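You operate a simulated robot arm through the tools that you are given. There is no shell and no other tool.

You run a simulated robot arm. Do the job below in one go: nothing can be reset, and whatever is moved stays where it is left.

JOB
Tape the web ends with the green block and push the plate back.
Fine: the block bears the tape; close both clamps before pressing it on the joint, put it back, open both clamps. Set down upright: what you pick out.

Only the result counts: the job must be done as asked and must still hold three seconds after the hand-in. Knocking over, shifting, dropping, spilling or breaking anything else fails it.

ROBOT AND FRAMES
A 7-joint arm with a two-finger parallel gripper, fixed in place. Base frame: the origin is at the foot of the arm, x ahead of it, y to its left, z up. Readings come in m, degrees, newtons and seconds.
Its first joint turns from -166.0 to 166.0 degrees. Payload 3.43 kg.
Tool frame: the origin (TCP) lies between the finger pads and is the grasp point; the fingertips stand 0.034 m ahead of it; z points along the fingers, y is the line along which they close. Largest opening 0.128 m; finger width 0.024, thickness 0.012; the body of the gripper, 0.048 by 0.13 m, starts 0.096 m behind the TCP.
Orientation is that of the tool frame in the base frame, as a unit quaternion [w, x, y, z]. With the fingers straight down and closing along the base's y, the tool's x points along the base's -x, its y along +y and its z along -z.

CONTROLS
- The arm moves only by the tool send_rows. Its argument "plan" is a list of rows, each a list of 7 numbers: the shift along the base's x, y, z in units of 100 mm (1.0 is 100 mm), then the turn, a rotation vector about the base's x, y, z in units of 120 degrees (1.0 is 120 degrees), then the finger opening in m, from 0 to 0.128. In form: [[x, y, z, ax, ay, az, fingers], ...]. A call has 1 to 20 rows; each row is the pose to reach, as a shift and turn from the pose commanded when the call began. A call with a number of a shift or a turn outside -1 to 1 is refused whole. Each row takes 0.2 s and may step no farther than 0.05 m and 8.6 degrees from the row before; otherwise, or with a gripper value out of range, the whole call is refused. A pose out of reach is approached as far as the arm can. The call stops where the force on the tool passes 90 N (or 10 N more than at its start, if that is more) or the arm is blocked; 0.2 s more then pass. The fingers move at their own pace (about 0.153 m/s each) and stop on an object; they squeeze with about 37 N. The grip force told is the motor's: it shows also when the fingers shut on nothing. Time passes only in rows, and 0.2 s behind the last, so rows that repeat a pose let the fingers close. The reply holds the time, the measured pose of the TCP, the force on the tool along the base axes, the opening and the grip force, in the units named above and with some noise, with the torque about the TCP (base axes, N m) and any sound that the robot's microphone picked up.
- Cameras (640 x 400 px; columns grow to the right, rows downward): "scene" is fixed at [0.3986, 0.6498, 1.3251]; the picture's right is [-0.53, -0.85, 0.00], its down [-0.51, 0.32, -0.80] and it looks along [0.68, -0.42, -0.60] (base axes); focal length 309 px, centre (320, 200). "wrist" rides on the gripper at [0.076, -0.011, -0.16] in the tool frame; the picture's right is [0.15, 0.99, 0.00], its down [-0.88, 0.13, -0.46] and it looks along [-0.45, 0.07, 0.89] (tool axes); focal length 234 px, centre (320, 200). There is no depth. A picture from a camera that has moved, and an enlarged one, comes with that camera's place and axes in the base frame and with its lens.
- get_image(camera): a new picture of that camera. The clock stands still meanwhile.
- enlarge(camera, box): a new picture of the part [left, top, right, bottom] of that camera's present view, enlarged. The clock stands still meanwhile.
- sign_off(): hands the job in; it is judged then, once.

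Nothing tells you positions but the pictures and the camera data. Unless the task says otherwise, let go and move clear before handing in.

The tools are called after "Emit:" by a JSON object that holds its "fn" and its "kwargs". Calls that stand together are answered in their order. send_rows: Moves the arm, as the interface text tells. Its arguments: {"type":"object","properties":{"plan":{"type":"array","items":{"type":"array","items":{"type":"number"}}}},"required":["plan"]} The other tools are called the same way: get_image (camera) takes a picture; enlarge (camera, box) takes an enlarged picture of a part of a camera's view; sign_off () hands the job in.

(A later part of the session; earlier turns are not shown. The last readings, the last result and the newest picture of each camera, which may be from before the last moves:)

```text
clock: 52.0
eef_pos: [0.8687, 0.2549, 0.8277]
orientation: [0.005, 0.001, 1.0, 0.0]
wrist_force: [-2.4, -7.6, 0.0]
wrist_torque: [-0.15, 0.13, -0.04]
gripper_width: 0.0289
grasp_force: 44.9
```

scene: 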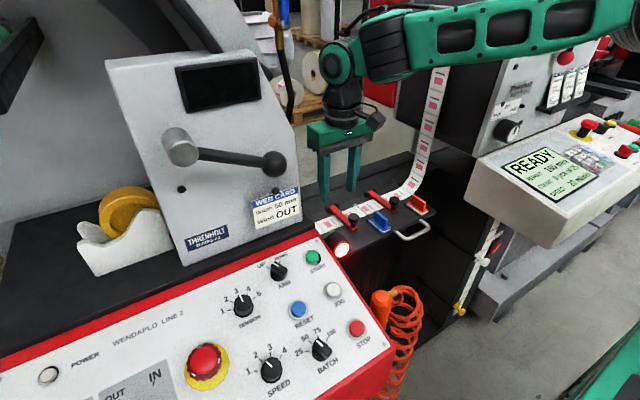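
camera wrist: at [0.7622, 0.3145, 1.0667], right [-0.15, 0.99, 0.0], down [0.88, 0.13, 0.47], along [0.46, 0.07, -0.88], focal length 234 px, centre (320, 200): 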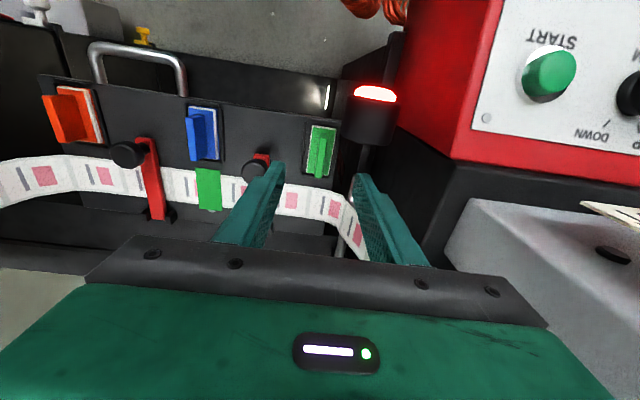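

Gripped. I'll swing lever 1 back up along its arc.

Emit:
{"fn": "send_rows", "kwargs": {"plan": [[0.038, -0.005, 0.094, 0, 0, 0, 0.015], [0.08, -0.005, 0.175, 0, 0, 0, 0.015], [0.128, -0.005, 0.25, 0, 0, 0, 0.015], [0.182, -0.005, 0.321, 0, 0, 0, 0.015], [0.243, -0.005, 0.387, 0, 0, 0, 0.015], [0.309, -0.005, 0.448, 0, 0, 0, 0.015], [0.38, -0.005, 0.502, 0, 0, 0, 0.015]]}}

Emit:
{"fn": "enlarge", "kwargs": {"camera": "scene", "box": [300, 120, 420, 240]}}

Emit:
{"fn": "enlarge", "kwargs": {"camera": "wrist", "box": [240, 130, 400, 250]}}

```text
clock: 53.6
eef_pos: [0.9068, 0.2546, 0.8786]
orientation: [0.007, 0.001, 1.0, 0.001]
wrist_force: [-18.1, -10.9, 3.6]
wrist_torque: [-0.22, 1.37, 0.06]
gripper_width: 0.0292
grasp_force: 45.0
```

```text
3.33 times, centred on (360, 180) of scene
camera zoom: at [0.3986, 0.6498, 1.3251], right [-0.53, -0.85, 0.0], down [-0.51, 0.32, -0.8], along [0.68, -0.42, -0.6], focal length 1031 px, centre (187, 267)
```

zoom: 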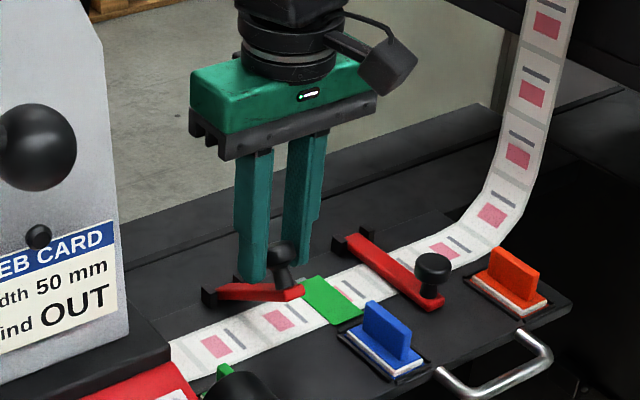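

```text
3.33 times, centred on (320, 190) of wrist
camera zoom: at [0.8279, 0.2437, 1.0391], right [-0.15, 0.99, 0.0], down [0.87, 0.13, 0.47], along [0.46, 0.07, -0.88], focal length 781 px, centre (320, 233)
```

zoom: 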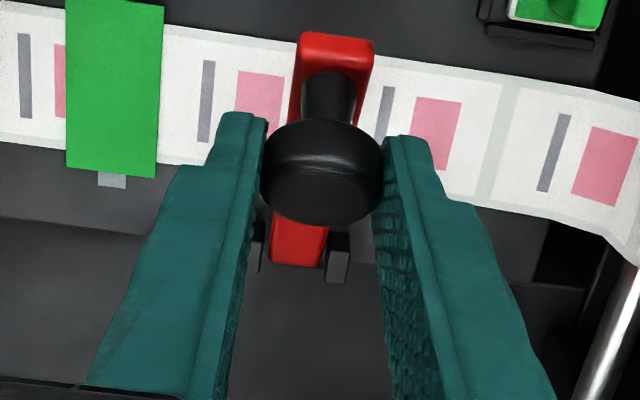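

The lever is up to mid-swing. I'll check whether the plate has shifted by comparing with the earlier view.

Emit:
{"fn": "enlarge", "kwargs": {"camera": "scene", "box": [300, 140, 420, 250]}}

```text
3.64 times, centred on (360, 195) of scene
camera zoom: at [0.3986, 0.6498, 1.3251], right [-0.53, -0.85, 0.0], down [-0.51, 0.32, -0.8], along [0.68, -0.42, -0.6], focal length 1124 px, centre (174, 218)
```

zoom: 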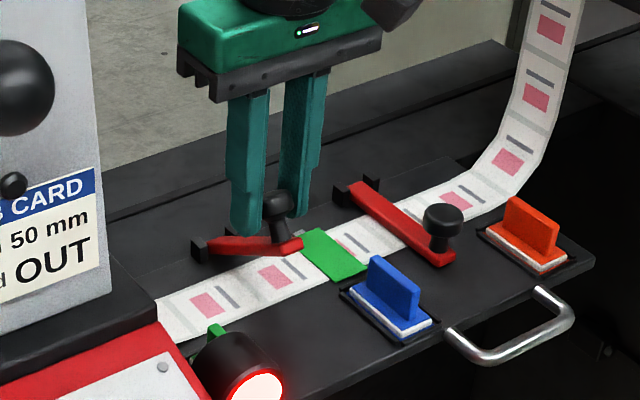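

The plate has slid back about 3 mm because the pad friction on the turning knob pushes it. To avoid that, I'll release the lever here and raise it the rest of the way by nudging the bar from the front with closed fingers.

Emit:
{"fn": "send_rows", "kwargs": {"plan": [[0, 0, 0, 0, 0, 0, 0.06], [0, 0, 0, 0, 0, 0, 0.06], [0, 0, 0.4, 0, 0, 0, 0.06], [-0.1, 0, 0.6, 0, 0, 0, 0.03], [-0.4, 0, 0.6, 0, 0, 0, 0.0], [-0.6, 0, 0.6, 0, 0, 0, 0.0], [-0.6, 0, 0.3, 0, 0, 0, 0.0], [-0.6, 0, 0.0, 0, 0, 0, 0.0], [-0.6, 0, 0.0, 0, 0, 0, 0.0]]}}

Emit:
{"fn": "enlarge", "kwargs": {"camera": "wrist", "box": [220, 100, 420, 250]}}

Emit:
{"fn": "enlarge", "kwargs": {"camera": "scene", "box": [300, 140, 420, 250]}}

```text
clock: 55.6
eef_pos: [0.8458, 0.2543, 0.8766]
orientation: [0.007, 0.001, 1.0, -0.001]
wrist_force: [0.4, -0.1, 0.4]
wrist_torque: [-0.01, 0.0, 0.0]
gripper_width: 0.0
grasp_force: 33.5
```

```text
2.67 times, centred on (320, 175) of wrist
camera zoom: at [0.7676, 0.2443, 1.0361], right [-0.15, 0.99, 0.0], down [0.88, 0.13, 0.47], along [0.46, 0.07, -0.88], focal length 624 px, centre (320, 267)
```

zoom: 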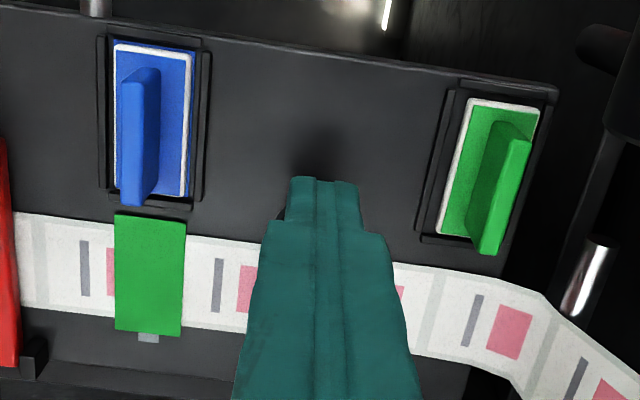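

```text
3.64 times, centred on (360, 195) of scene
camera zoom: at [0.3986, 0.6498, 1.3251], right [-0.53, -0.85, 0.0], down [-0.51, 0.32, -0.8], along [0.68, -0.42, -0.6], focal length 1124 px, centre (174, 218)
```

zoom: 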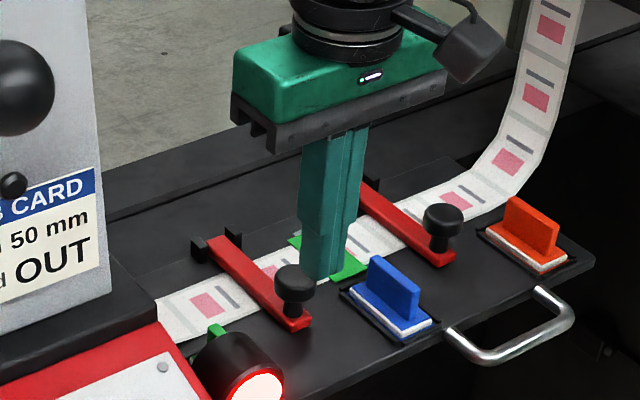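

Lever 1 dropped back to closed when released at that angle, though it stayed put near 40° from vertical earlier. I'll grip its knob again, this time with a lighter squeeze to cut the twisting friction.

Emit:
{"fn": "send_rows", "kwargs": {"plan": [[0, 0, 0.05, 0, 0, 0, 0.06], [0.1, 0.01, 0.05, 0, 0, 0, 0.06], [0.25, 0.01, 0.05, 0, 0, 0, 0.06], [0.25, 0.01, 0.05, 0, 0, 0, 0.06]]}}

Emit:
{"fn": "enlarge", "kwargs": {"camera": "wrist", "box": [240, 110, 400, 230]}}

```text
clock: 56.6
eef_pos: [0.8714, 0.2557, 0.8821]
orientation: [0.006, 0.0, 1.0, 0.0]
wrist_force: [-0.3, -0.1, 0.2]
wrist_torque: [0.0, 0.03, 0.02]
gripper_width: 0.0599
grasp_force: 0.0
```

```text
3.33 times, centred on (320, 170) of wrist
camera zoom: at [0.7931, 0.2445, 1.0425], right [-0.15, 0.99, 0.0], down [0.88, 0.13, 0.47], along [0.46, 0.07, -0.88], focal length 781 px, centre (320, 300)
```

zoom: 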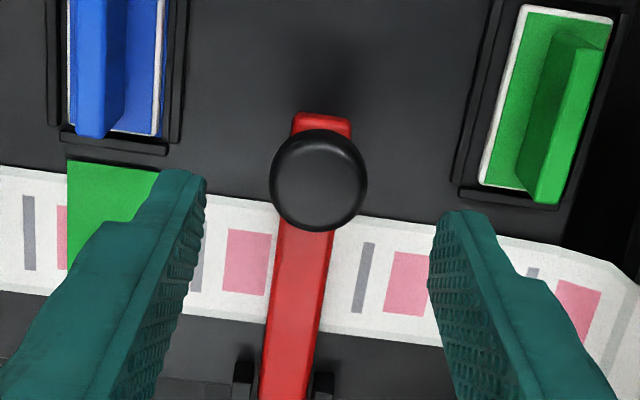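

The knob is at (0.869, 0.256), so the plate has shifted only about 2 mm. I'll lower the fingers and close lightly.

Emit:
{"fn": "send_rows", "kwargs": {"plan": [[-0.02, 0, -0.25, 0, 0, 0, 0.06], [-0.02, 0, -0.5, 0, 0, 0, 0.06], [-0.02, 0, -0.55, 0, 0, 0, 0.04], [-0.02, 0, -0.55, 0, 0, 0, 0.0285], [-0.02, 0, -0.55, 0, 0, 0, 0.0285], [-0.02, 0, -0.55, 0, 0, 0, 0.0285]]}}

```text
clock: 58.0
eef_pos: [0.8711, 0.2554, 0.8279]
orientation: [0.005, 0.001, 1.0, 0.001]
wrist_force: [1.2, -4.7, -1.7]
wrist_torque: [-0.08, 0.05, -0.03]
gripper_width: 0.0315
grasp_force: 2.9
```

The light command gives only 3 N of grip. I'll tighten moderately.

Emit:
{"fn": "send_rows", "kwargs": {"plan": [[0, -0.003, 0, 0, 0, 0, 0.025], [0, -0.003, 0, 0, 0, 0, 0.025]]}}

```text
clock: 58.6
eef_pos: [0.8699, 0.2547, 0.8265]
orientation: [0.006, 0.001, 1.0, 0.0]
wrist_force: [1.9, -11.2, -3.1]
wrist_torque: [-0.21, 0.12, -0.04]
gripper_width: 0.0288
grasp_force: 45.3
```

Emit:
{"fn": "send_rows", "kwargs": {"plan": [[0, -0.01, 0, 0, 0, 0, 0.0275], [0, -0.01, 0, 0, 0, 0, 0.0275]]}}

```text
clock: 59.2
eef_pos: [0.8708, 0.2545, 0.8263]
orientation: [0.007, 0.001, 1.0, 0.001]
wrist_force: [6.5, -6.7, -5.0]
wrist_torque: [-0.12, 0.21, -0.06]
gripper_width: 0.029
grasp_force: 45.0
```

Emit:
{"fn": "send_rows", "kwargs": {"plan": [[-0.005, -0.003, 0, 0, 0, 0, 0.0286], [-0.005, -0.003, 0, 0, 0, 0, 0.0286], [-0.005, -0.003, 0, 0, 0, 0, 0.0286]]}}

```text
clock: 60.0
eef_pos: [0.8679, 0.2547, 0.8283]
orientation: [0.006, -0.001, 1.0, 0.001]
wrist_force: [0.3, -1.1, -0.1]
wrist_torque: [0.01, -0.01, -0.04]
gripper_width: 0.0294
grasp_force: 0.7
```

Emit:
{"fn": "send_rows", "kwargs": {"plan": [[0, 0, 0, 0, 0, 0, 0.028], [0, 0, 0, 0, 0, 0, 0.028]]}}

```text
clock: 60.6
eef_pos: [0.8691, 0.2552, 0.8275]
orientation: [0.006, 0.0, 1.0, 0.0]
wrist_force: [-2.0, 1.2, 1.4]
wrist_torque: [0.03, 0.01, 0.0]
gripper_width: 0.0296
grasp_force: 24.9
```

25 N of grip is a good compromise. I'll lift along the arc with an upward bias so the sideways push on the plate stays small.

Emit:
{"fn": "send_rows", "kwargs": {"plan": [[0.03, -0.01, 0.1, 0, 0, 0, 0.028], [0.07, -0.01, 0.185, 0, 0, 0, 0.028], [0.115, -0.01, 0.262, 0, 0, 0, 0.028], [0.168, -0.01, 0.335, 0, 0, 0, 0.028], [0.225, -0.01, 0.4, 0, 0, 0, 0.028]]}}

Emit:
{"fn": "enlarge", "kwargs": {"camera": "wrist", "box": [240, 130, 400, 250]}}

```text
clock: 61.8
eef_pos: [0.891, 0.2529, 0.8677]
orientation: [0.006, 0.0, 1.0, -0.001]
wrist_force: [-1.7, 7.5, -0.5]
wrist_torque: [0.26, 0.13, -0.02]
gripper_width: 0.033
grasp_force: 3.9
```

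```text
3.33 times, centred on (320, 190) of wrist
camera zoom: at [0.8131, 0.2422, 1.0276], right [-0.15, 0.99, 0.0], down [0.88, 0.13, 0.47], along [0.46, 0.07, -0.88], focal length 781 px, centre (320, 233)
```

zoom: 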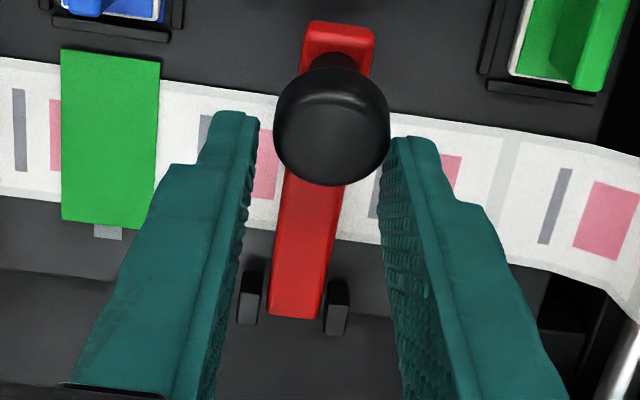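

The light grip is slipping, so I'll tighten fully now.

Emit:
{"fn": "send_rows", "kwargs": {"plan": [[0, 0.015, 0, 0, 0, 0, 0.015], [0, 0.015, 0, 0, 0, 0, 0.015]]}}

Emit:
{"fn": "enlarge", "kwargs": {"camera": "wrist", "box": [240, 130, 400, 250]}}

Emit:
{"fn": "enlarge", "kwargs": {"camera": "scene", "box": [300, 140, 420, 250]}}

```text
clock: 62.4
eef_pos: [0.8913, 0.2532, 0.8697]
orientation: [0.007, 0.0, 1.0, 0.0]
wrist_force: [1.9, 9.7, -0.4]
wrist_torque: [0.35, -0.19, -0.08]
gripper_width: 0.0286
grasp_force: 45.1
```

```text
3.33 times, centred on (320, 190) of wrist
camera zoom: at [0.813, 0.2439, 1.0276], right [-0.15, 0.99, 0.0], down [0.87, 0.13, 0.47], along [0.46, 0.07, -0.88], focal length 781 px, centre (320, 233)
```

zoom: 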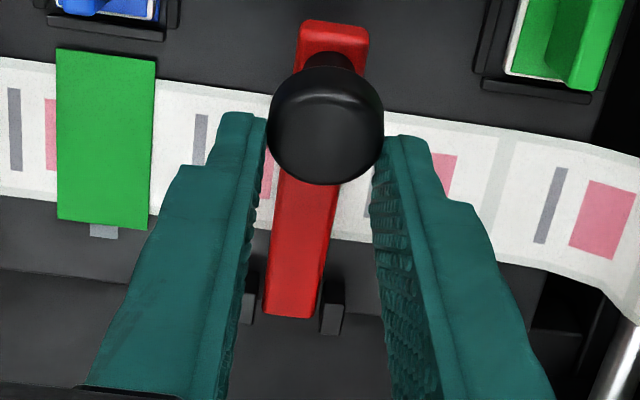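

```text
3.64 times, centred on (360, 195) of scene
camera zoom: at [0.3986, 0.6498, 1.3251], right [-0.53, -0.85, 0.0], down [-0.51, 0.32, -0.8], along [0.68, -0.42, -0.6], focal length 1124 px, centre (174, 218)
```

zoom: 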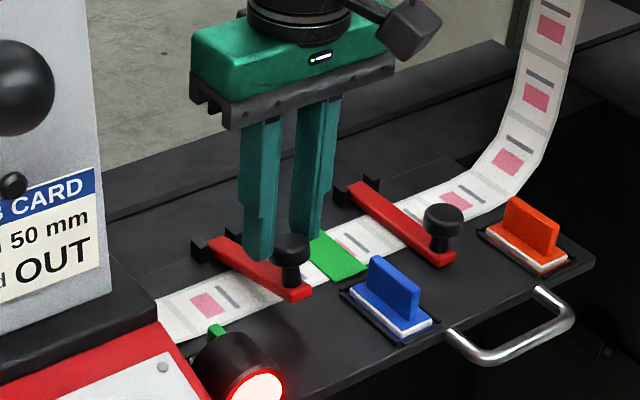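

The grip sits at the very tip of the knob now, so I'll let the lever down and take a proper full grip.

Emit:
{"fn": "send_rows", "kwargs": {"plan": [[0, 0, 0, 0, 0, 0, 0.06], [0, 0, 0, 0, 0, 0, 0.06], [-0.1, 0.0, -0.2, 0, 0, 0, 0.06], [-0.22, 0.0, -0.42, 0, 0, 0, 0.06], [-0.22, 0.0, -0.42, 0, 0, 0, 0.06]]}}

Emit:
{"fn": "enlarge", "kwargs": {"camera": "wrist", "box": [240, 110, 400, 230]}}

```text
clock: 63.6
eef_pos: [0.869, 0.257, 0.8258]
orientation: [0.006, 0.0, 1.0, 0.0]
wrist_force: [-0.1, -0.2, -0.7]
wrist_torque: [-0.01, 0.0, 0.05]
gripper_width: 0.0602
grasp_force: 0.1
```

```text
3.33 times, centred on (320, 170) of wrist
camera zoom: at [0.7907, 0.2448, 0.9856], right [-0.15, 0.99, 0.0], down [0.88, 0.13, 0.47], along [0.46, 0.07, -0.88], focal length 781 px, centre (320, 300)
```

zoom: 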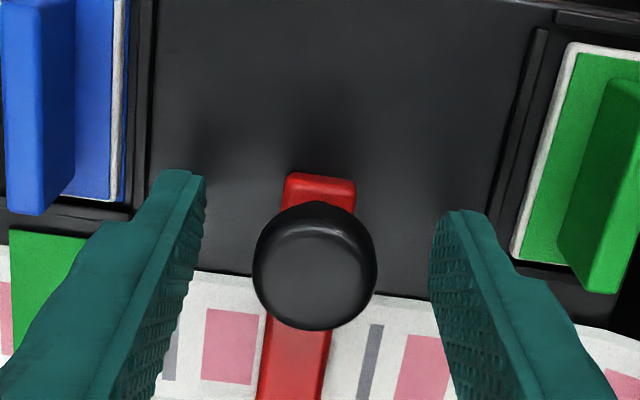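

The knob is centred between the fingers. I'll grip fully a bit lower and lift with an upward bias, checking the x-force midway.

Emit:
{"fn": "send_rows", "kwargs": {"plan": [[0, -0.005, -0.05, 0, 0, 0, 0.06], [0, -0.005, -0.05, 0, 0, 0, 0.035], [0, -0.005, -0.05, 0, 0, 0, 0.015], [0, -0.005, -0.05, 0, 0, 0, 0.015]]}}

Emit:
{"fn": "send_rows", "kwargs": {"plan": [[0.033, -0.01, 0.099, 0, 0, 0, 0.015], [0.073, -0.01, 0.185, 0, 0, 0, 0.015], [0.12, -0.01, 0.262, 0, 0, 0, 0.015], [0.173, -0.01, 0.335, 0, 0, 0, 0.015], [0.234, -0.01, 0.402, 0, 0, 0, 0.015]]}}

Emit:
{"fn": "enlarge", "kwargs": {"camera": "wrist", "box": [240, 130, 400, 250]}}

```text
clock: 64.6
eef_pos: [0.8682, 0.2553, 0.8218]
orientation: [0.007, 0.001, 1.0, 0.0]
wrist_force: [-0.9, -3.0, -0.7]
wrist_torque: [-0.03, 0.05, -0.01]
gripper_width: 0.0287
grasp_force: 44.6
```

```text
clock: 65.8
eef_pos: [0.8912, 0.2543, 0.8612]
orientation: [0.006, -0.001, 1.0, 0.0]
wrist_force: [-20.4, 6.2, 1.8]
wrist_torque: [0.04, 1.4, 0.01]
gripper_width: 0.029
grasp_force: 45.2
```

```text
3.33 times, centred on (320, 190) of wrist
camera zoom: at [0.8138, 0.2437, 1.0208], right [-0.15, 0.99, 0.0], down [0.88, 0.13, 0.47], along [0.46, 0.07, -0.88], focal length 781 px, centre (320, 233)
```

zoom: 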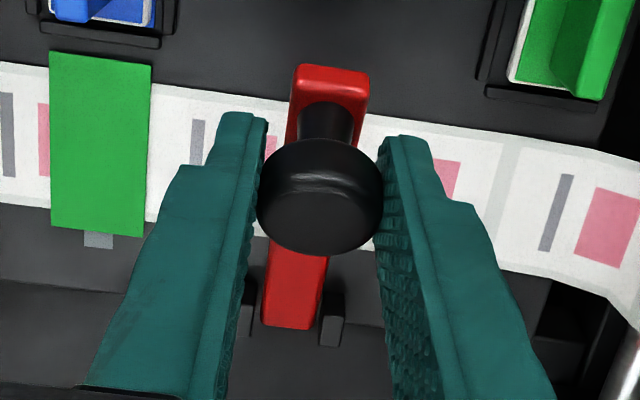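

The sideways force is -20 N, so I'll shift the command from x to z to balance it.

Emit:
{"fn": "send_rows", "kwargs": {"plan": [[-0.015, 0.003, 0.015, 0, 0, 0, 0.015], [-0.015, 0.003, 0.02, 0, 0, 0, 0.015]]}}

Emit:
{"fn": "enlarge", "kwargs": {"camera": "scene", "box": [300, 140, 420, 250]}}

```text
clock: 66.4
eef_pos: [0.8924, 0.2529, 0.8622]
orientation: [0.006, 0.0, 1.0, 0.0]
wrist_force: [1.4, 16.1, -14.0]
wrist_torque: [0.23, 1.06, -0.02]
gripper_width: 0.0287
grasp_force: 45.1
```

```text
3.64 times, centred on (360, 195) of scene
camera zoom: at [0.3986, 0.6498, 1.3251], right [-0.53, -0.85, 0.0], down [-0.51, 0.32, -0.8], along [0.68, -0.42, -0.6], focal length 1124 px, centre (174, 218)
```

zoom: 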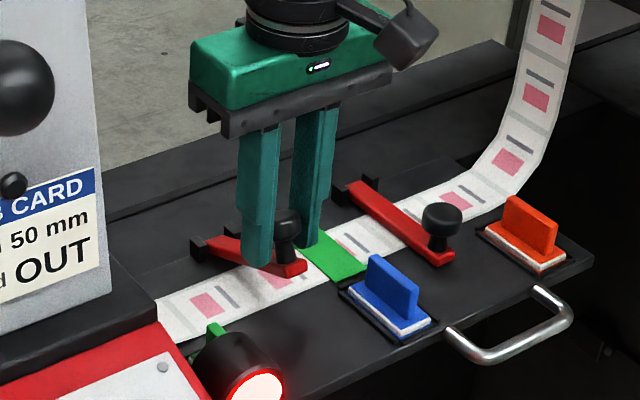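

Now the x-force is near zero and I'm lifting at 14 N vertically. I'll continue with this bias in small steps.

Emit:
{"fn": "send_rows", "kwargs": {"plan": [[0.03, 0.01, 0.033, 0, 0, 0, 0.015], [0.062, 0.012, 0.066, 0, 0, 0, 0.015], [0.097, 0.012, 0.096, 0, 0, 0, 0.015], [0.13, 0.012, 0.125, 0, 0, 0, 0.015]]}}

```text
clock: 67.4
eef_pos: [0.9035, 0.2541, 0.8744]
orientation: [0.006, 0.0, 1.0, 0.0]
wrist_force: [-2.2, 8.5, -16.6]
wrist_torque: [0.08, 1.22, -0.03]
gripper_width: 0.0287
grasp_force: 45.7
```

Forces are well balanced. I'll continue upward.

Emit:
{"fn": "send_rows", "kwargs": {"plan": [[0.038, 0.005, 0.03, 0, 0, 0, 0.015], [0.077, 0.005, 0.056, 0, 0, 0, 0.015], [0.115, 0.005, 0.08, 0, 0, 0, 0.015], [0.154, 0.005, 0.102, 0, 0, 0, 0.015]]}}

```text
clock: 68.4
eef_pos: [0.9188, 0.2559, 0.8862]
orientation: [0.006, 0.0, 1.0, -0.001]
wrist_force: [-11.9, -7.3, -2.4]
wrist_torque: [-0.14, 1.36, -0.05]
gripper_width: 0.0288
grasp_force: 44.6
```

Emit:
{"fn": "send_rows", "kwargs": {"plan": [[-0.005, 0, 0.02, 0, 0, 0, 0.015], [0.03, -0.005, 0.04, 0, 0, 0, 0.015], [0.07, -0.005, 0.056, 0, 0, 0, 0.015]]}}

```text
clock: 69.2
eef_pos: [0.9279, 0.2553, 0.8914]
orientation: [0.007, 0.001, 1.0, 0.0]
wrist_force: [-7.4, -8.4, -12.8]
wrist_torque: [-0.21, 1.27, 0.01]
gripper_width: 0.0292
grasp_force: 44.9
```

Emit:
{"fn": "send_rows", "kwargs": {"plan": [[0.03, -0.008, 0.025, 0, 0, 0, 0.015], [0.065, -0.008, 0.04, 0, 0, 0, 0.015], [0.1, -0.008, 0.052, 0, 0, 0, 0.015]]}}

Emit:
{"fn": "enlarge", "kwargs": {"camera": "scene", "box": [300, 140, 420, 250]}}

Emit:
{"fn": "enlarge", "kwargs": {"camera": "wrist", "box": [240, 130, 400, 250]}}

```text
clock: 70.0
eef_pos: [0.9367, 0.2537, 0.896]
orientation: [0.005, 0.001, 1.0, 0.0]
wrist_force: [-8.4, -5.9, -11.8]
wrist_torque: [-0.15, 1.31, 0.01]
gripper_width: 0.029
grasp_force: 45.5
```

```text
3.64 times, centred on (360, 195) of scene
camera zoom: at [0.3986, 0.6498, 1.3251], right [-0.53, -0.85, 0.0], down [-0.51, 0.32, -0.8], along [0.68, -0.42, -0.6], focal length 1124 px, centre (174, 218)
```

zoom: 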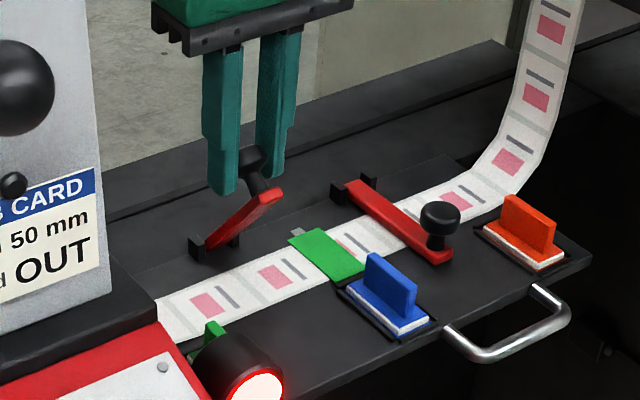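

```text
3.33 times, centred on (320, 190) of wrist
camera zoom: at [0.8585, 0.2439, 1.0564], right [-0.15, 0.99, 0.0], down [0.88, 0.13, 0.47], along [0.46, 0.07, -0.89], focal length 781 px, centre (320, 233)
```

zoom: 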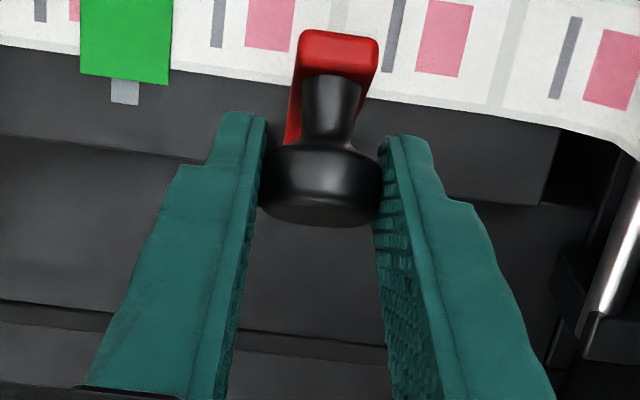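

The lever is up to about 38° from vertical, and the plate has crept back only about 6 mm. I'll go a little further before releasing.

Emit:
{"fn": "send_rows", "kwargs": {"plan": [[0.03, -0.008, 0.018, 0, 0, 0, 0.015], [0.065, -0.008, 0.03, 0, 0, 0, 0.015], [0.1, -0.008, 0.038, 0, 0, 0, 0.015]]}}

```text
clock: 70.8
eef_pos: [0.9454, 0.2544, 0.9001]
orientation: [0.006, -0.001, 1.0, -0.001]
wrist_force: [-8.6, 4.4, -10.6]
wrist_torque: [0.05, 1.28, 0.0]
gripper_width: 0.0287
grasp_force: 44.6
```

Emit:
{"fn": "send_rows", "kwargs": {"plan": [[0.035, 0.0, 0.008, 0, 0, 0, 0.015], [0.07, 0.0, 0.014, 0, 0, 0, 0.015], [0.1, 0.0, 0.018, 0, 0, 0, 0.015]]}}

Emit:
{"fn": "enlarge", "kwargs": {"camera": "scene", "box": [300, 140, 420, 250]}}

```text
clock: 71.6
eef_pos: [0.9565, 0.2539, 0.904]
orientation: [0.006, 0.0, 1.0, 0.0]
wrist_force: [-11.0, 9.7, -3.1]
wrist_torque: [0.14, 1.37, -0.02]
gripper_width: 0.0288
grasp_force: 45.4
```

```text
3.64 times, centred on (360, 195) of scene
camera zoom: at [0.3986, 0.6498, 1.3251], right [-0.53, -0.85, 0.0], down [-0.51, 0.32, -0.8], along [0.68, -0.42, -0.6], focal length 1124 px, centre (174, 218)
```

zoom: 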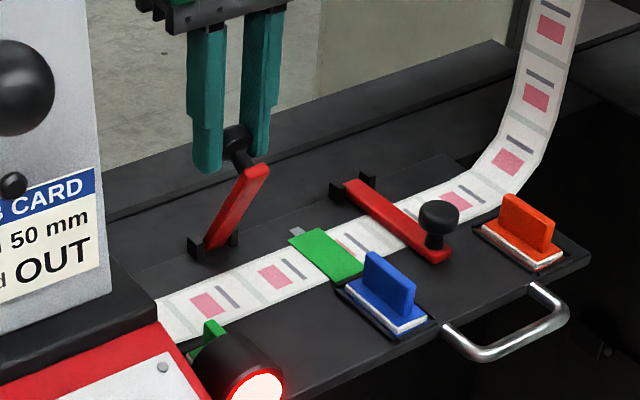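

Lever 1 is nearly upright. I'll release it, go around to the front with closed fingers, and nudge it fully open.

Emit:
{"fn": "send_rows", "kwargs": {"plan": [[0, 0, 0, 0, 0, 0, 0.06], [0, 0, 0, 0, 0, 0, 0.06], [0, 0, 0.35, 0, 0, 0, 0.06], [-0.2, 0.01, 0.5, 0, 0, 0, 0.03], [-0.6, 0.01, 0.5, 0, 0, 0, 0.0], [-0.8, 0.01, 0.5, 0, 0, 0, 0.0], [-0.8, 0.01, 0.2, 0, 0, 0, 0.0], [-0.8, 0.01, -0.2, 0, 0, 0, 0.0], [-0.8, 0.01, -0.2, 0, 0, 0, 0.0]]}}

Emit:
{"fn": "enlarge", "kwargs": {"camera": "scene", "box": [300, 140, 420, 250]}}

Emit:
{"fn": "get_image", "kwargs": {"camera": "wrist"}}

```text
clock: 73.6
eef_pos: [0.8761, 0.2527, 0.8819]
orientation: [0.006, 0.0, 1.0, 0.0]
wrist_force: [0.8, -0.3, 0.5]
wrist_torque: [-0.01, 0.02, -0.03]
gripper_width: 0.0001
grasp_force: 32.8
```

```text
3.64 times, centred on (360, 195) of scene
camera zoom: at [0.3986, 0.6498, 1.3251], right [-0.53, -0.85, 0.0], down [-0.51, 0.32, -0.8], along [0.68, -0.42, -0.6], focal length 1124 px, centre (174, 218)
```

zoom: 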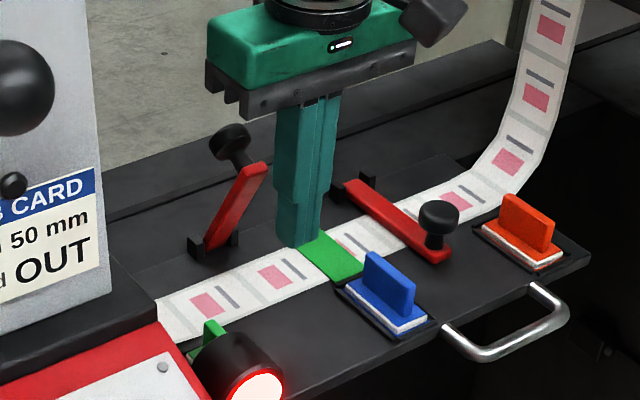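

```text
taken
camera wrist: at [0.798, 0.2424, 1.0424], right [-0.15, 0.99, 0.0], down [0.88, 0.13, 0.47], along [0.46, 0.07, -0.88], focal length 234 px, centre (320, 200)
```

wrist: 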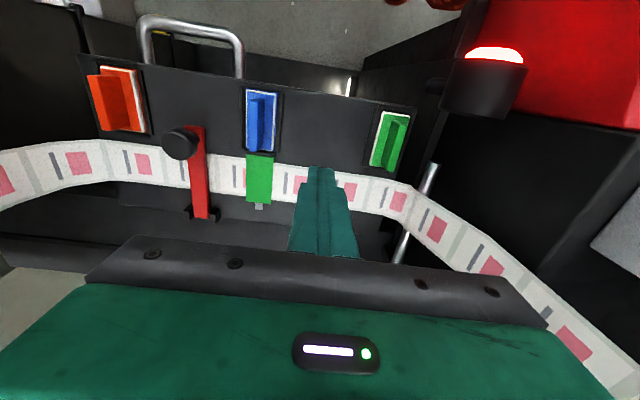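

The lever stays up. I'll push it gently from the front toward fully open.

Emit:
{"fn": "send_rows", "kwargs": {"plan": [[0.15, 0.025, 0, 0, 0, 0, 0], [0.28, 0.025, 0, 0, 0, 0, 0], [0.36, 0.025, 0, 0, 0, 0, 0], [0.42, 0.025, 0, 0, 0, 0, 0]]}}

Emit:
{"fn": "enlarge", "kwargs": {"camera": "scene", "box": [300, 140, 420, 250]}}

```text
clock: 74.6
eef_pos: [0.9174, 0.2566, 0.8818]
orientation: [0.006, 0.001, 1.0, 0.0]
wrist_force: [-0.4, 0.5, 1.0]
wrist_torque: [-0.01, -0.01, -0.02]
gripper_width: 0.0
grasp_force: 32.8
```

```text
3.64 times, centred on (360, 195) of scene
camera zoom: at [0.3986, 0.6498, 1.3251], right [-0.53, -0.85, 0.0], down [-0.51, 0.32, -0.8], along [0.68, -0.42, -0.6], focal length 1124 px, centre (174, 218)
```

zoom: 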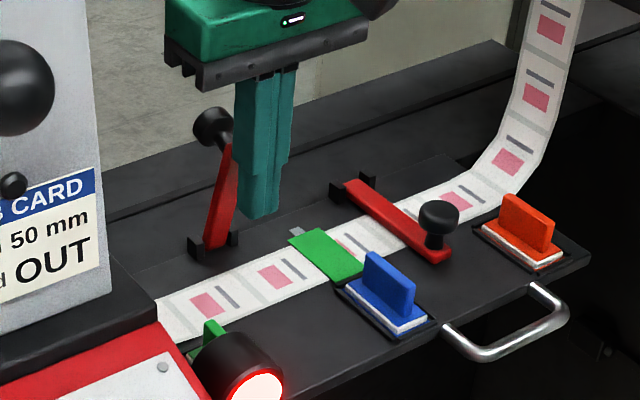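

It moves with almost no force. I'll continue in small steps until the stop is felt.

Emit:
{"fn": "send_rows", "kwargs": {"plan": [[0.04, 0, 0, 0, 0, 0, 0], [0.08, 0, 0, 0, 0, 0, 0], [0.1, 0, 0, 0, 0, 0, 0]]}}

Emit:
{"fn": "enlarge", "kwargs": {"camera": "scene", "box": [310, 150, 390, 240]}}

```text
clock: 75.4
eef_pos: [0.9284, 0.2569, 0.8819]
orientation: [0.005, 0.0, 1.0, 0.0]
wrist_force: [-0.4, -0.4, 0.4]
wrist_torque: [-0.02, 0.0, 0.01]
gripper_width: 0.0
grasp_force: 32.9
```

```text
4.44 times, centred on (350, 195) of scene
camera zoom: at [0.3986, 0.6498, 1.3251], right [-0.53, -0.85, 0.0], down [-0.51, 0.32, -0.8], along [0.68, -0.42, -0.6], focal length 1374 px, centre (187, 222)
```

zoom: 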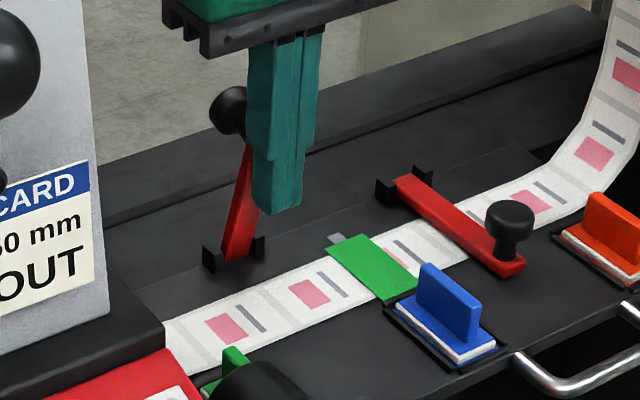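

Emit:
{"fn": "send_rows", "kwargs": {"plan": [[0.02, 0, 0, 0, 0, 0, 0], [0.04, 0, 0, 0, 0, 0, 0], [0.05, 0, 0, 0, 0, 0, 0]]}}

Emit:
{"fn": "enlarge", "kwargs": {"camera": "scene", "box": [310, 150, 390, 240]}}

```text
clock: 76.2
eef_pos: [0.9303, 0.257, 0.8813]
orientation: [0.005, 0.0, 1.0, 0.0]
wrist_force: [-33.2, -9.5, 2.5]
wrist_torque: [-0.34, -0.28, -0.13]
gripper_width: 0.0
grasp_force: 33.0
```

```text
4.44 times, centred on (350, 195) of scene
camera zoom: at [0.3986, 0.6498, 1.3251], right [-0.53, -0.85, 0.0], down [-0.51, 0.32, -0.8], along [0.68, -0.42, -0.6], focal length 1374 px, centre (187, 222)
```

zoom: 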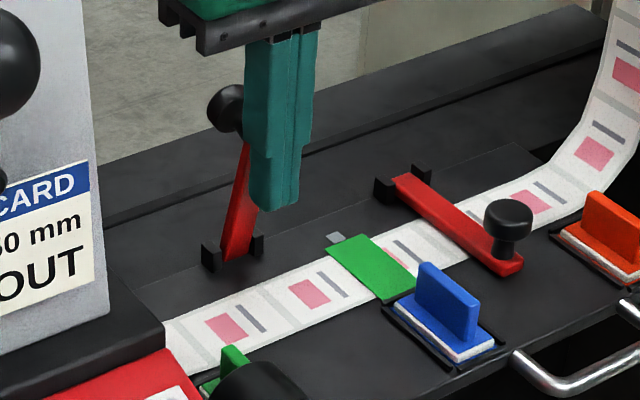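

Lever 1 has reached its open stop. I'll back off, rise, and go to clamp 2.

Emit:
{"fn": "send_rows", "kwargs": {"plan": [[-0.2, 0, 0, 0, 0, 0, 0], [-0.4, 0, 0.1, 0, 0, 0, 0], [-0.55, -0.2, 0.3, 0, 0, 0, 0.03], [-0.6, -0.6, 0.3, 0, 0, 0, 0.06], [-0.6, -1.0, 0.3, 0, 0, 0, 0.06], [-0.6, -1.0, 0.3, 0, 0, 0, 0.06]]}}

Emit:
{"fn": "send_rows", "kwargs": {"plan": [[0, -0.2, 0, 0, 0, 0, 0.06], [0.02, -0.41, 0, 0, 0, 0, 0.06], [0.02, -0.41, 0, 0, 0, 0, 0.06]]}}

Emit:
{"fn": "enlarge", "kwargs": {"camera": "wrist", "box": [220, 100, 420, 250]}}

Emit:
{"fn": "enlarge", "kwargs": {"camera": "scene", "box": [300, 130, 420, 250]}}

```text
clock: 77.6
eef_pos: [0.8732, 0.157, 0.9121]
orientation: [0.006, 0.0, 1.0, 0.0]
wrist_force: [0.6, 0.3, 0.2]
wrist_torque: [-0.02, 0.03, -0.02]
gripper_width: 0.0598
grasp_force: 0.0
```

```text
clock: 78.4
eef_pos: [0.8762, 0.1175, 0.9122]
orientation: [0.006, 0.0, 1.0, 0.0]
wrist_force: [0.2, 0.1, 0.4]
wrist_torque: [-0.01, 0.0, -0.04]
gripper_width: 0.06
grasp_force: 0.0
```

```text
2.67 times, centred on (320, 175) of wrist
camera zoom: at [0.7974, 0.1066, 1.0711], right [-0.15, 0.99, 0.0], down [0.88, 0.13, 0.47], along [0.46, 0.07, -0.89], focal length 624 px, centre (320, 267)
```

zoom: 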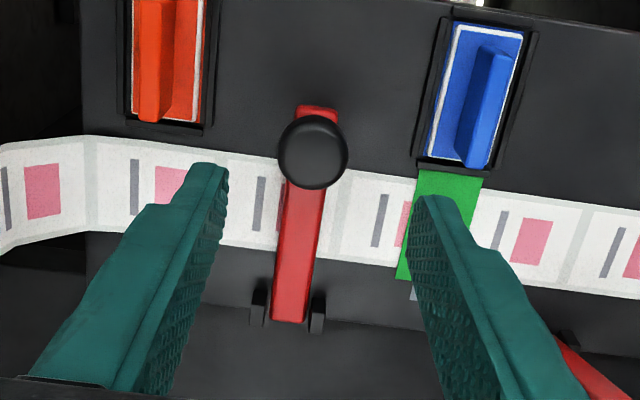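

```text
3.33 times, centred on (360, 190) of scene
camera zoom: at [0.3986, 0.6498, 1.3251], right [-0.53, -0.85, 0.0], down [-0.51, 0.32, -0.8], along [0.68, -0.42, -0.6], focal length 1031 px, centre (187, 233)
```

zoom: 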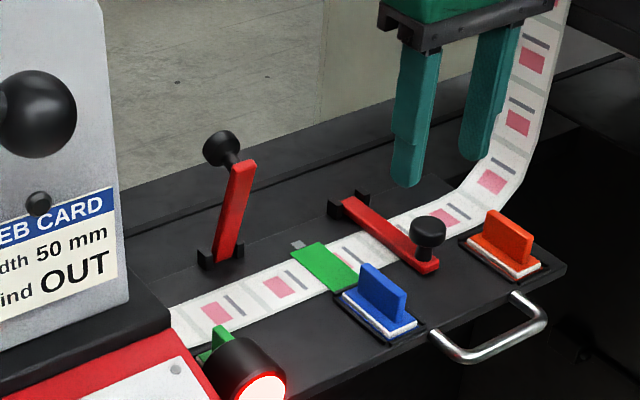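

Lever 1 stands open. Clamp 2's knob is at (0.874, 0.115), so I'll lower onto it and grip.

Emit:
{"fn": "send_rows", "kwargs": {"plan": [[-0.01, -0.022, -0.4, 0, 0, 0, 0.06], [-0.01, -0.022, -0.8, 0, 0, 0, 0.06], [-0.01, -0.022, -0.907, 0, 0, 0, 0.06], [-0.01, -0.022, -0.907, 0, 0, 0, 0.035], [-0.01, -0.022, -0.907, 0, 0, 0, 0.015], [-0.01, -0.022, -0.907, 0, 0, 0, 0.015]]}}

```text
clock: 79.8
eef_pos: [0.8745, 0.1153, 0.8211]
orientation: [0.006, 0.0, 1.0, 0.0]
wrist_force: [0.7, 8.9, -2.8]
wrist_torque: [0.14, 0.17, 0.06]
gripper_width: 0.0291
grasp_force: 45.2
```

Gripped. I'll lift with the same vertical bias that balanced the forces before.

Emit:
{"fn": "send_rows", "kwargs": {"plan": [[0.029, 0.008, 0.1, 0, 0, 0, 0.015], [0.065, 0.008, 0.19, 0, 0, 0, 0.015], [0.108, 0.008, 0.27, 0, 0, 0, 0.015]]}}

```text
clock: 80.6
eef_pos: [0.8852, 0.1134, 0.8468]
orientation: [0.005, 0.0, 1.0, 0.0]
wrist_force: [-3.0, 9.1, -13.2]
wrist_torque: [0.13, 1.35, 0.03]
gripper_width: 0.0287
grasp_force: 44.9
```

Emit:
{"fn": "send_rows", "kwargs": {"plan": [[0.052, 0.008, 0.074, 0, 0, 0, 0.015], [0.11, 0.012, 0.145, 0, 0, 0, 0.015]]}}

```text
clock: 81.2
eef_pos: [0.8961, 0.115, 0.8611]
orientation: [0.005, 0.002, 1.0, -0.001]
wrist_force: [-1.1, -0.2, -14.5]
wrist_torque: [-0.04, 1.28, -0.02]
gripper_width: 0.029
grasp_force: 45.4
```

Emit:
{"fn": "send_rows", "kwargs": {"plan": [[0.033, 0.0, 0.033, 0, 0, 0, 0.015], [0.066, 0.0, 0.064, 0, 0, 0, 0.015], [0.1, 0.0, 0.094, 0, 0, 0, 0.015], [0.137, 0.0, 0.122, 0, 0, 0, 0.015]]}}

```text
clock: 82.2
eef_pos: [0.9101, 0.1156, 0.8751]
orientation: [0.005, 0.0, 1.0, -0.001]
wrist_force: [-1.9, -9.8, -16.6]
wrist_torque: [-0.15, 1.23, -0.11]
gripper_width: 0.0289
grasp_force: 45.0
```

Emit:
{"fn": "send_rows", "kwargs": {"plan": [[0.036, -0.005, 0.034, 0, 0, 0, 0.015], [0.073, -0.005, 0.064, 0, 0, 0, 0.015], [0.108, -0.005, 0.093, 0, 0, 0, 0.015], [0.145, -0.005, 0.12, 0, 0, 0, 0.015]]}}

```text
clock: 83.2
eef_pos: [0.9242, 0.1143, 0.8861]
orientation: [0.005, 0.0, 1.0, 0.0]
wrist_force: [-1.9, -4.2, -19.6]
wrist_torque: [-0.05, 1.24, 0.0]
gripper_width: 0.029
grasp_force: 45.2
```

Emit:
{"fn": "send_rows", "kwargs": {"plan": [[0.036, -0.005, 0.025, 0, 0, 0, 0.015], [0.073, -0.005, 0.05, 0, 0, 0, 0.015], [0.108, -0.005, 0.07, 0, 0, 0, 0.015], [0.145, -0.005, 0.09, 0, 0, 0, 0.015]]}}

```text
clock: 84.2
eef_pos: [0.9398, 0.1141, 0.8952]
orientation: [0.005, 0.0, 1.0, 0.0]
wrist_force: [-0.7, -1.0, -22.6]
wrist_torque: [-0.06, 1.15, 0.01]
gripper_width: 0.0291
grasp_force: 44.9
```

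Emit:
{"fn": "send_rows", "kwargs": {"plan": [[0.036, -0.003, 0.018, 0, 0, 0, 0.015], [0.073, -0.003, 0.035, 0, 0, 0, 0.015], [0.108, -0.003, 0.05, 0, 0, 0, 0.015], [0.145, -0.003, 0.062, 0, 0, 0, 0.015]]}}

Emit:
{"fn": "enlarge", "kwargs": {"camera": "scene", "box": [300, 130, 420, 250]}}

```text
clock: 85.2
eef_pos: [0.9554, 0.1135, 0.9014]
orientation: [0.005, 0.001, 1.0, -0.001]
wrist_force: [-0.6, -1.2, -27.1]
wrist_torque: [-0.02, 1.08, -0.03]
gripper_width: 0.0287
grasp_force: 44.3
```

```text
3.33 times, centred on (360, 190) of scene
camera zoom: at [0.3986, 0.6498, 1.3251], right [-0.53, -0.85, 0.0], down [-0.51, 0.32, -0.8], along [0.68, -0.42, -0.6], focal length 1031 px, centre (187, 233)
```

zoom: 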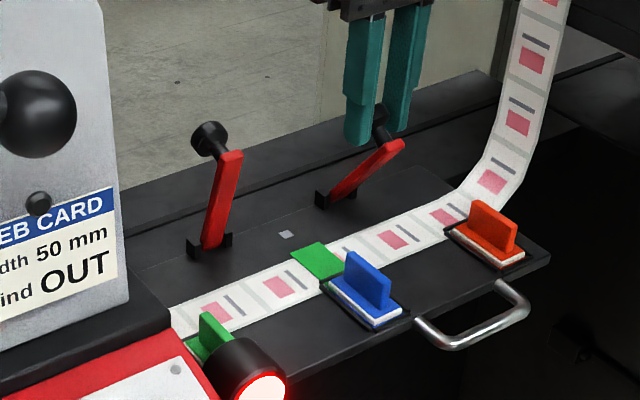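

The plate has slid back noticeably (about 25–30 mm) while I lifted. I'll stop and look closely at the blocks, the web and the plate.

Emit:
{"fn": "enlarge", "kwargs": {"camera": "scene", "box": [330, 180, 420, 250]}}

Emit:
{"fn": "get_image", "kwargs": {"camera": "wrist"}}

Emit:
{"fn": "enlarge", "kwargs": {"camera": "wrist", "box": [200, 0, 500, 200]}}

```text
5.71 times, centred on (375, 215) of scene
camera zoom: at [0.3986, 0.6498, 1.3251], right [-0.53, -0.85, 0.0], down [-0.51, 0.32, -0.8], along [0.68, -0.42, -0.6], focal length 1767 px, centre (6, 114)
```

zoom: 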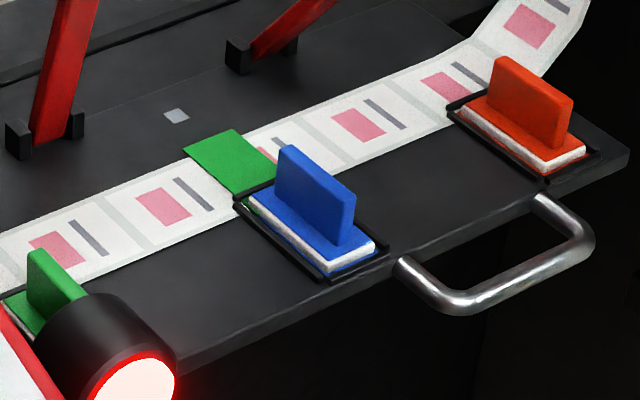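

```text
taken
camera wrist: at [0.8768, 0.104, 1.0609], right [-0.15, 0.99, 0.0], down [0.88, 0.13, 0.46], along [0.46, 0.07, -0.89], focal length 234 px, centre (320, 200)
```

wrist: 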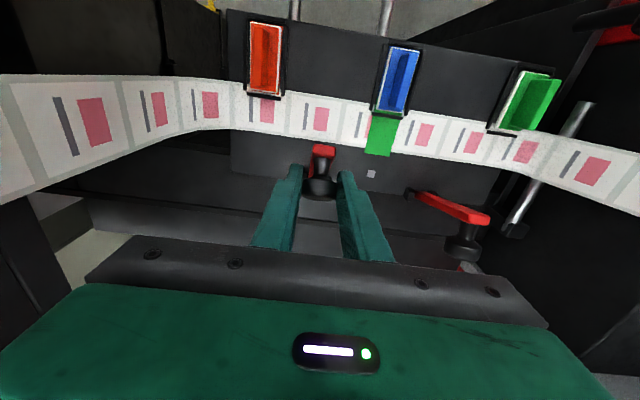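

```text
2.00 times, centred on (350, 100) of wrist
camera zoom: at [0.8768, 0.104, 1.0609], right [-0.15, 0.99, 0.0], down [0.88, 0.13, 0.46], along [0.46, 0.07, -0.89], focal length 468 px, centre (260, 400)
```

zoom: 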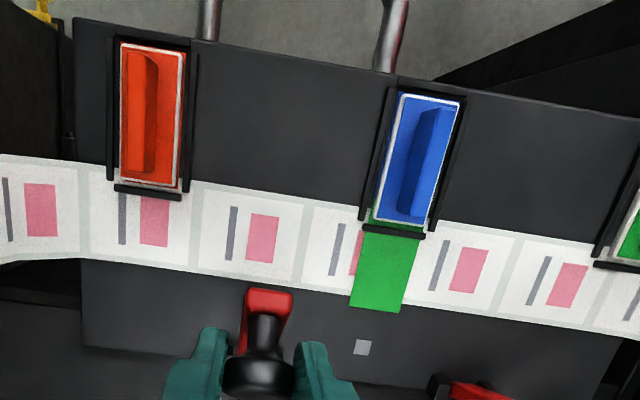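

The plate slides freely under the web and has moved about 25 mm so far. Lever 2 is at about 40° from vertical, where lever 1 stayed put. I'll release it and finish opening from the front with closed fingers, which needs almost no force.

Emit:
{"fn": "send_rows", "kwargs": {"plan": [[0, 0, -0.02, 0, 0, 0, 0.015], [0, 0, -0.02, 0, 0, 0, 0.06], [0, 0, -0.02, 0, 0, 0, 0.06]]}}

Emit:
{"fn": "enlarge", "kwargs": {"camera": "scene", "box": [300, 130, 420, 250]}}

Emit:
{"fn": "enlarge", "kwargs": {"camera": "wrist", "box": [220, 100, 420, 250]}}

```text
clock: 86.0
eef_pos: [0.9548, 0.116, 0.9017]
orientation: [0.007, 0.0, 1.0, 0.0]
wrist_force: [0.2, 0.3, -0.2]
wrist_torque: [0.01, 0.01, 0.04]
gripper_width: 0.0602
grasp_force: 0.1
```

```text
3.33 times, centred on (360, 190) of scene
camera zoom: at [0.3986, 0.6498, 1.3251], right [-0.53, -0.85, 0.0], down [-0.51, 0.32, -0.8], along [0.68, -0.42, -0.6], focal length 1031 px, centre (187, 233)
```

zoom: 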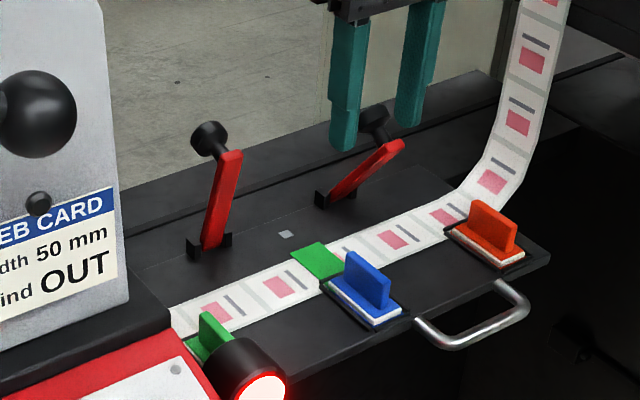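

```text
2.67 times, centred on (320, 175) of wrist
camera zoom: at [0.876, 0.1042, 1.0607], right [-0.15, 0.99, 0.0], down [0.87, 0.13, 0.47], along [0.46, 0.07, -0.88], focal length 624 px, centre (320, 267)
```

zoom: 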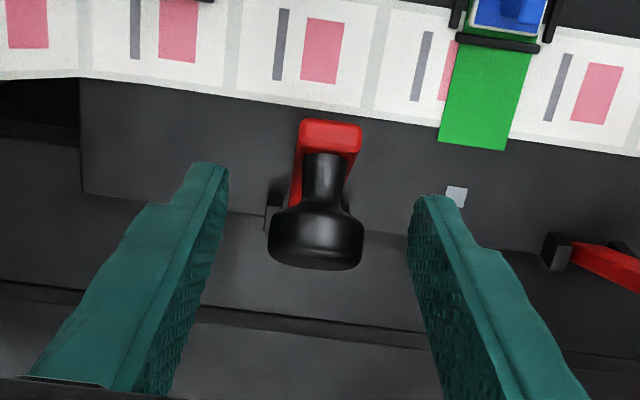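

Lever 2 stays up. I'll go around in front of it with closed fingers.

Emit:
{"fn": "send_rows", "kwargs": {"plan": [[0, 0, 0.3, 0, 0, 0, 0.06], [-0.1, 0, 0.5, 0, 0, 0, 0.03], [-0.5, 0, 0.5, 0, 0, 0, 0.0], [-0.72, 0, 0.5, 0, 0, 0, 0.0], [-0.72, 0, 0.2, 0, 0, 0, 0.0], [-0.72, 0, -0.22, 0, 0, 0, 0.0], [-0.72, 0, -0.22, 0, 0, 0, 0.0]]}}

Emit:
{"fn": "enlarge", "kwargs": {"camera": "scene", "box": [300, 130, 420, 250]}}

```text
clock: 87.6
eef_pos: [0.8821, 0.1141, 0.8788]
orientation: [0.006, 0.0, 1.0, 0.0]
wrist_force: [0.1, -0.5, -0.1]
wrist_torque: [-0.01, 0.0, 0.0]
gripper_width: 0.0
grasp_force: 33.1
```

```text
3.33 times, centred on (360, 190) of scene
camera zoom: at [0.3986, 0.6498, 1.3251], right [-0.53, -0.85, 0.0], down [-0.51, 0.32, -0.8], along [0.68, -0.42, -0.6], focal length 1031 px, centre (187, 233)
```

zoom: 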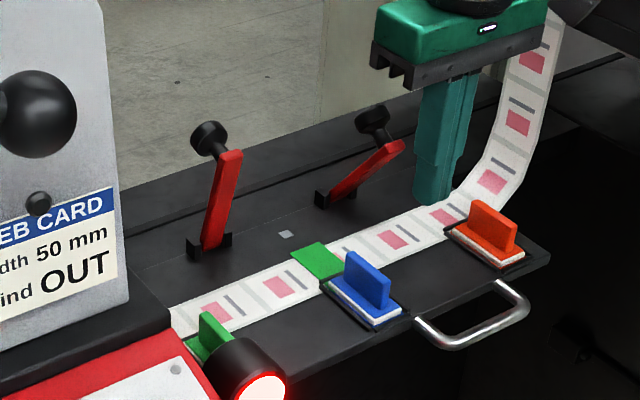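

Emit:
{"fn": "send_rows", "kwargs": {"plan": [[0.15, 0.01, 0, 0, 0, 0, 0], [0.25, 0.015, 0, 0, 0, 0, 0], [0.35, 0.015, 0, 0, 0, 0, 0], [0.45, 0.015, 0, 0, 0, 0, 0], [0.52, 0.015, 0, 0, 0, 0, 0]]}}

Emit:
{"fn": "enlarge", "kwargs": {"camera": "scene", "box": [300, 130, 420, 250]}}

```text
clock: 88.8
eef_pos: [0.934, 0.1162, 0.8775]
orientation: [0.006, 0.0, 1.0, 0.0]
wrist_force: [-0.3, 0.1, 0.9]
wrist_torque: [0.0, -0.03, 0.0]
gripper_width: 0.0
grasp_force: 33.3
```

```text
3.33 times, centred on (360, 190) of scene
camera zoom: at [0.3986, 0.6498, 1.3251], right [-0.53, -0.85, 0.0], down [-0.51, 0.32, -0.8], along [0.68, -0.42, -0.6], focal length 1031 px, centre (187, 233)
```

zoom: 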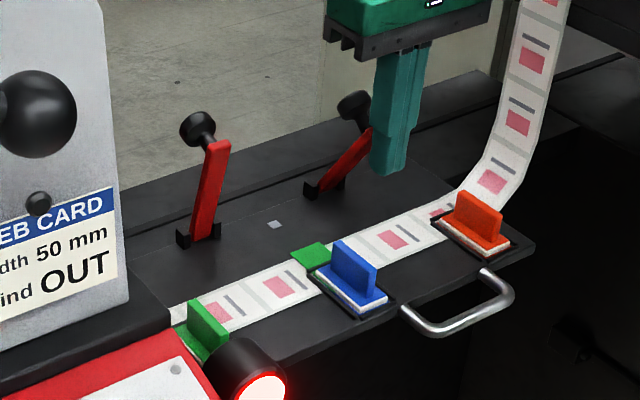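

The plate slid instead of the lever turning, since the plate runs more easily than the lever at this angle. A better way is to grip the knob with the tool pre-tilted and turn the tool together with the lever, so no push goes into the plate. I'll back off and look first.

Emit:
{"fn": "send_rows", "kwargs": {"plan": [[-0.2, 0, 0, 0, 0, 0, 0], [-0.4, 0, 0.1, 0, 0, 0, 0], [-0.5, 0, 0.5, 0, 0, 0, 0.03], [-0.5, 0, 0.7, 0, 0, 0, 0.06], [-0.5, 0, 0.7, 0, 0, 0, 0.06]]}}

Emit:
{"fn": "get_image", "kwargs": {"camera": "wrist"}}

Emit:
{"fn": "enlarge", "kwargs": {"camera": "scene", "box": [310, 130, 420, 240]}}

```text
clock: 90.0
eef_pos: [0.8853, 0.1167, 0.9479]
orientation: [0.006, 0.0, 1.0, 0.0]
wrist_force: [-0.1, -0.4, -0.7]
wrist_torque: [-0.04, 0.02, 0.02]
gripper_width: 0.06
grasp_force: 0.1
```

```text
taken
camera wrist: at [0.8068, 0.1057, 1.1086], right [-0.15, 0.99, 0.0], down [0.88, 0.13, 0.47], along [0.46, 0.07, -0.88], focal length 234 px, centre (320, 200)
```

wrist: 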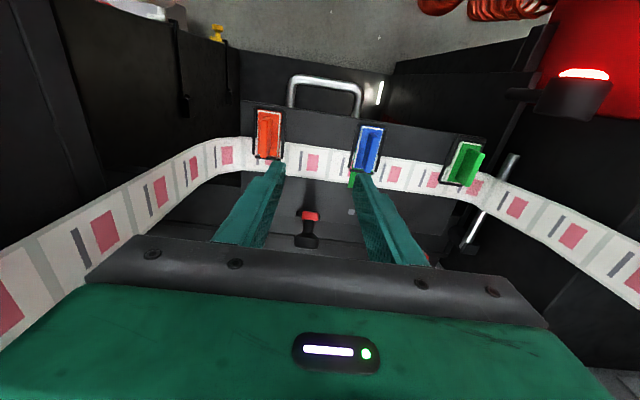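

```text
3.64 times, centred on (365, 185) of scene
camera zoom: at [0.3986, 0.6498, 1.3251], right [-0.53, -0.85, 0.0], down [-0.51, 0.32, -0.8], along [0.68, -0.42, -0.6], focal length 1124 px, centre (156, 254)
```

zoom: 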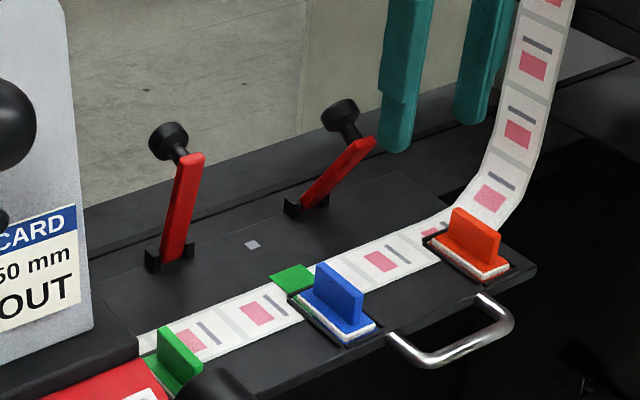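

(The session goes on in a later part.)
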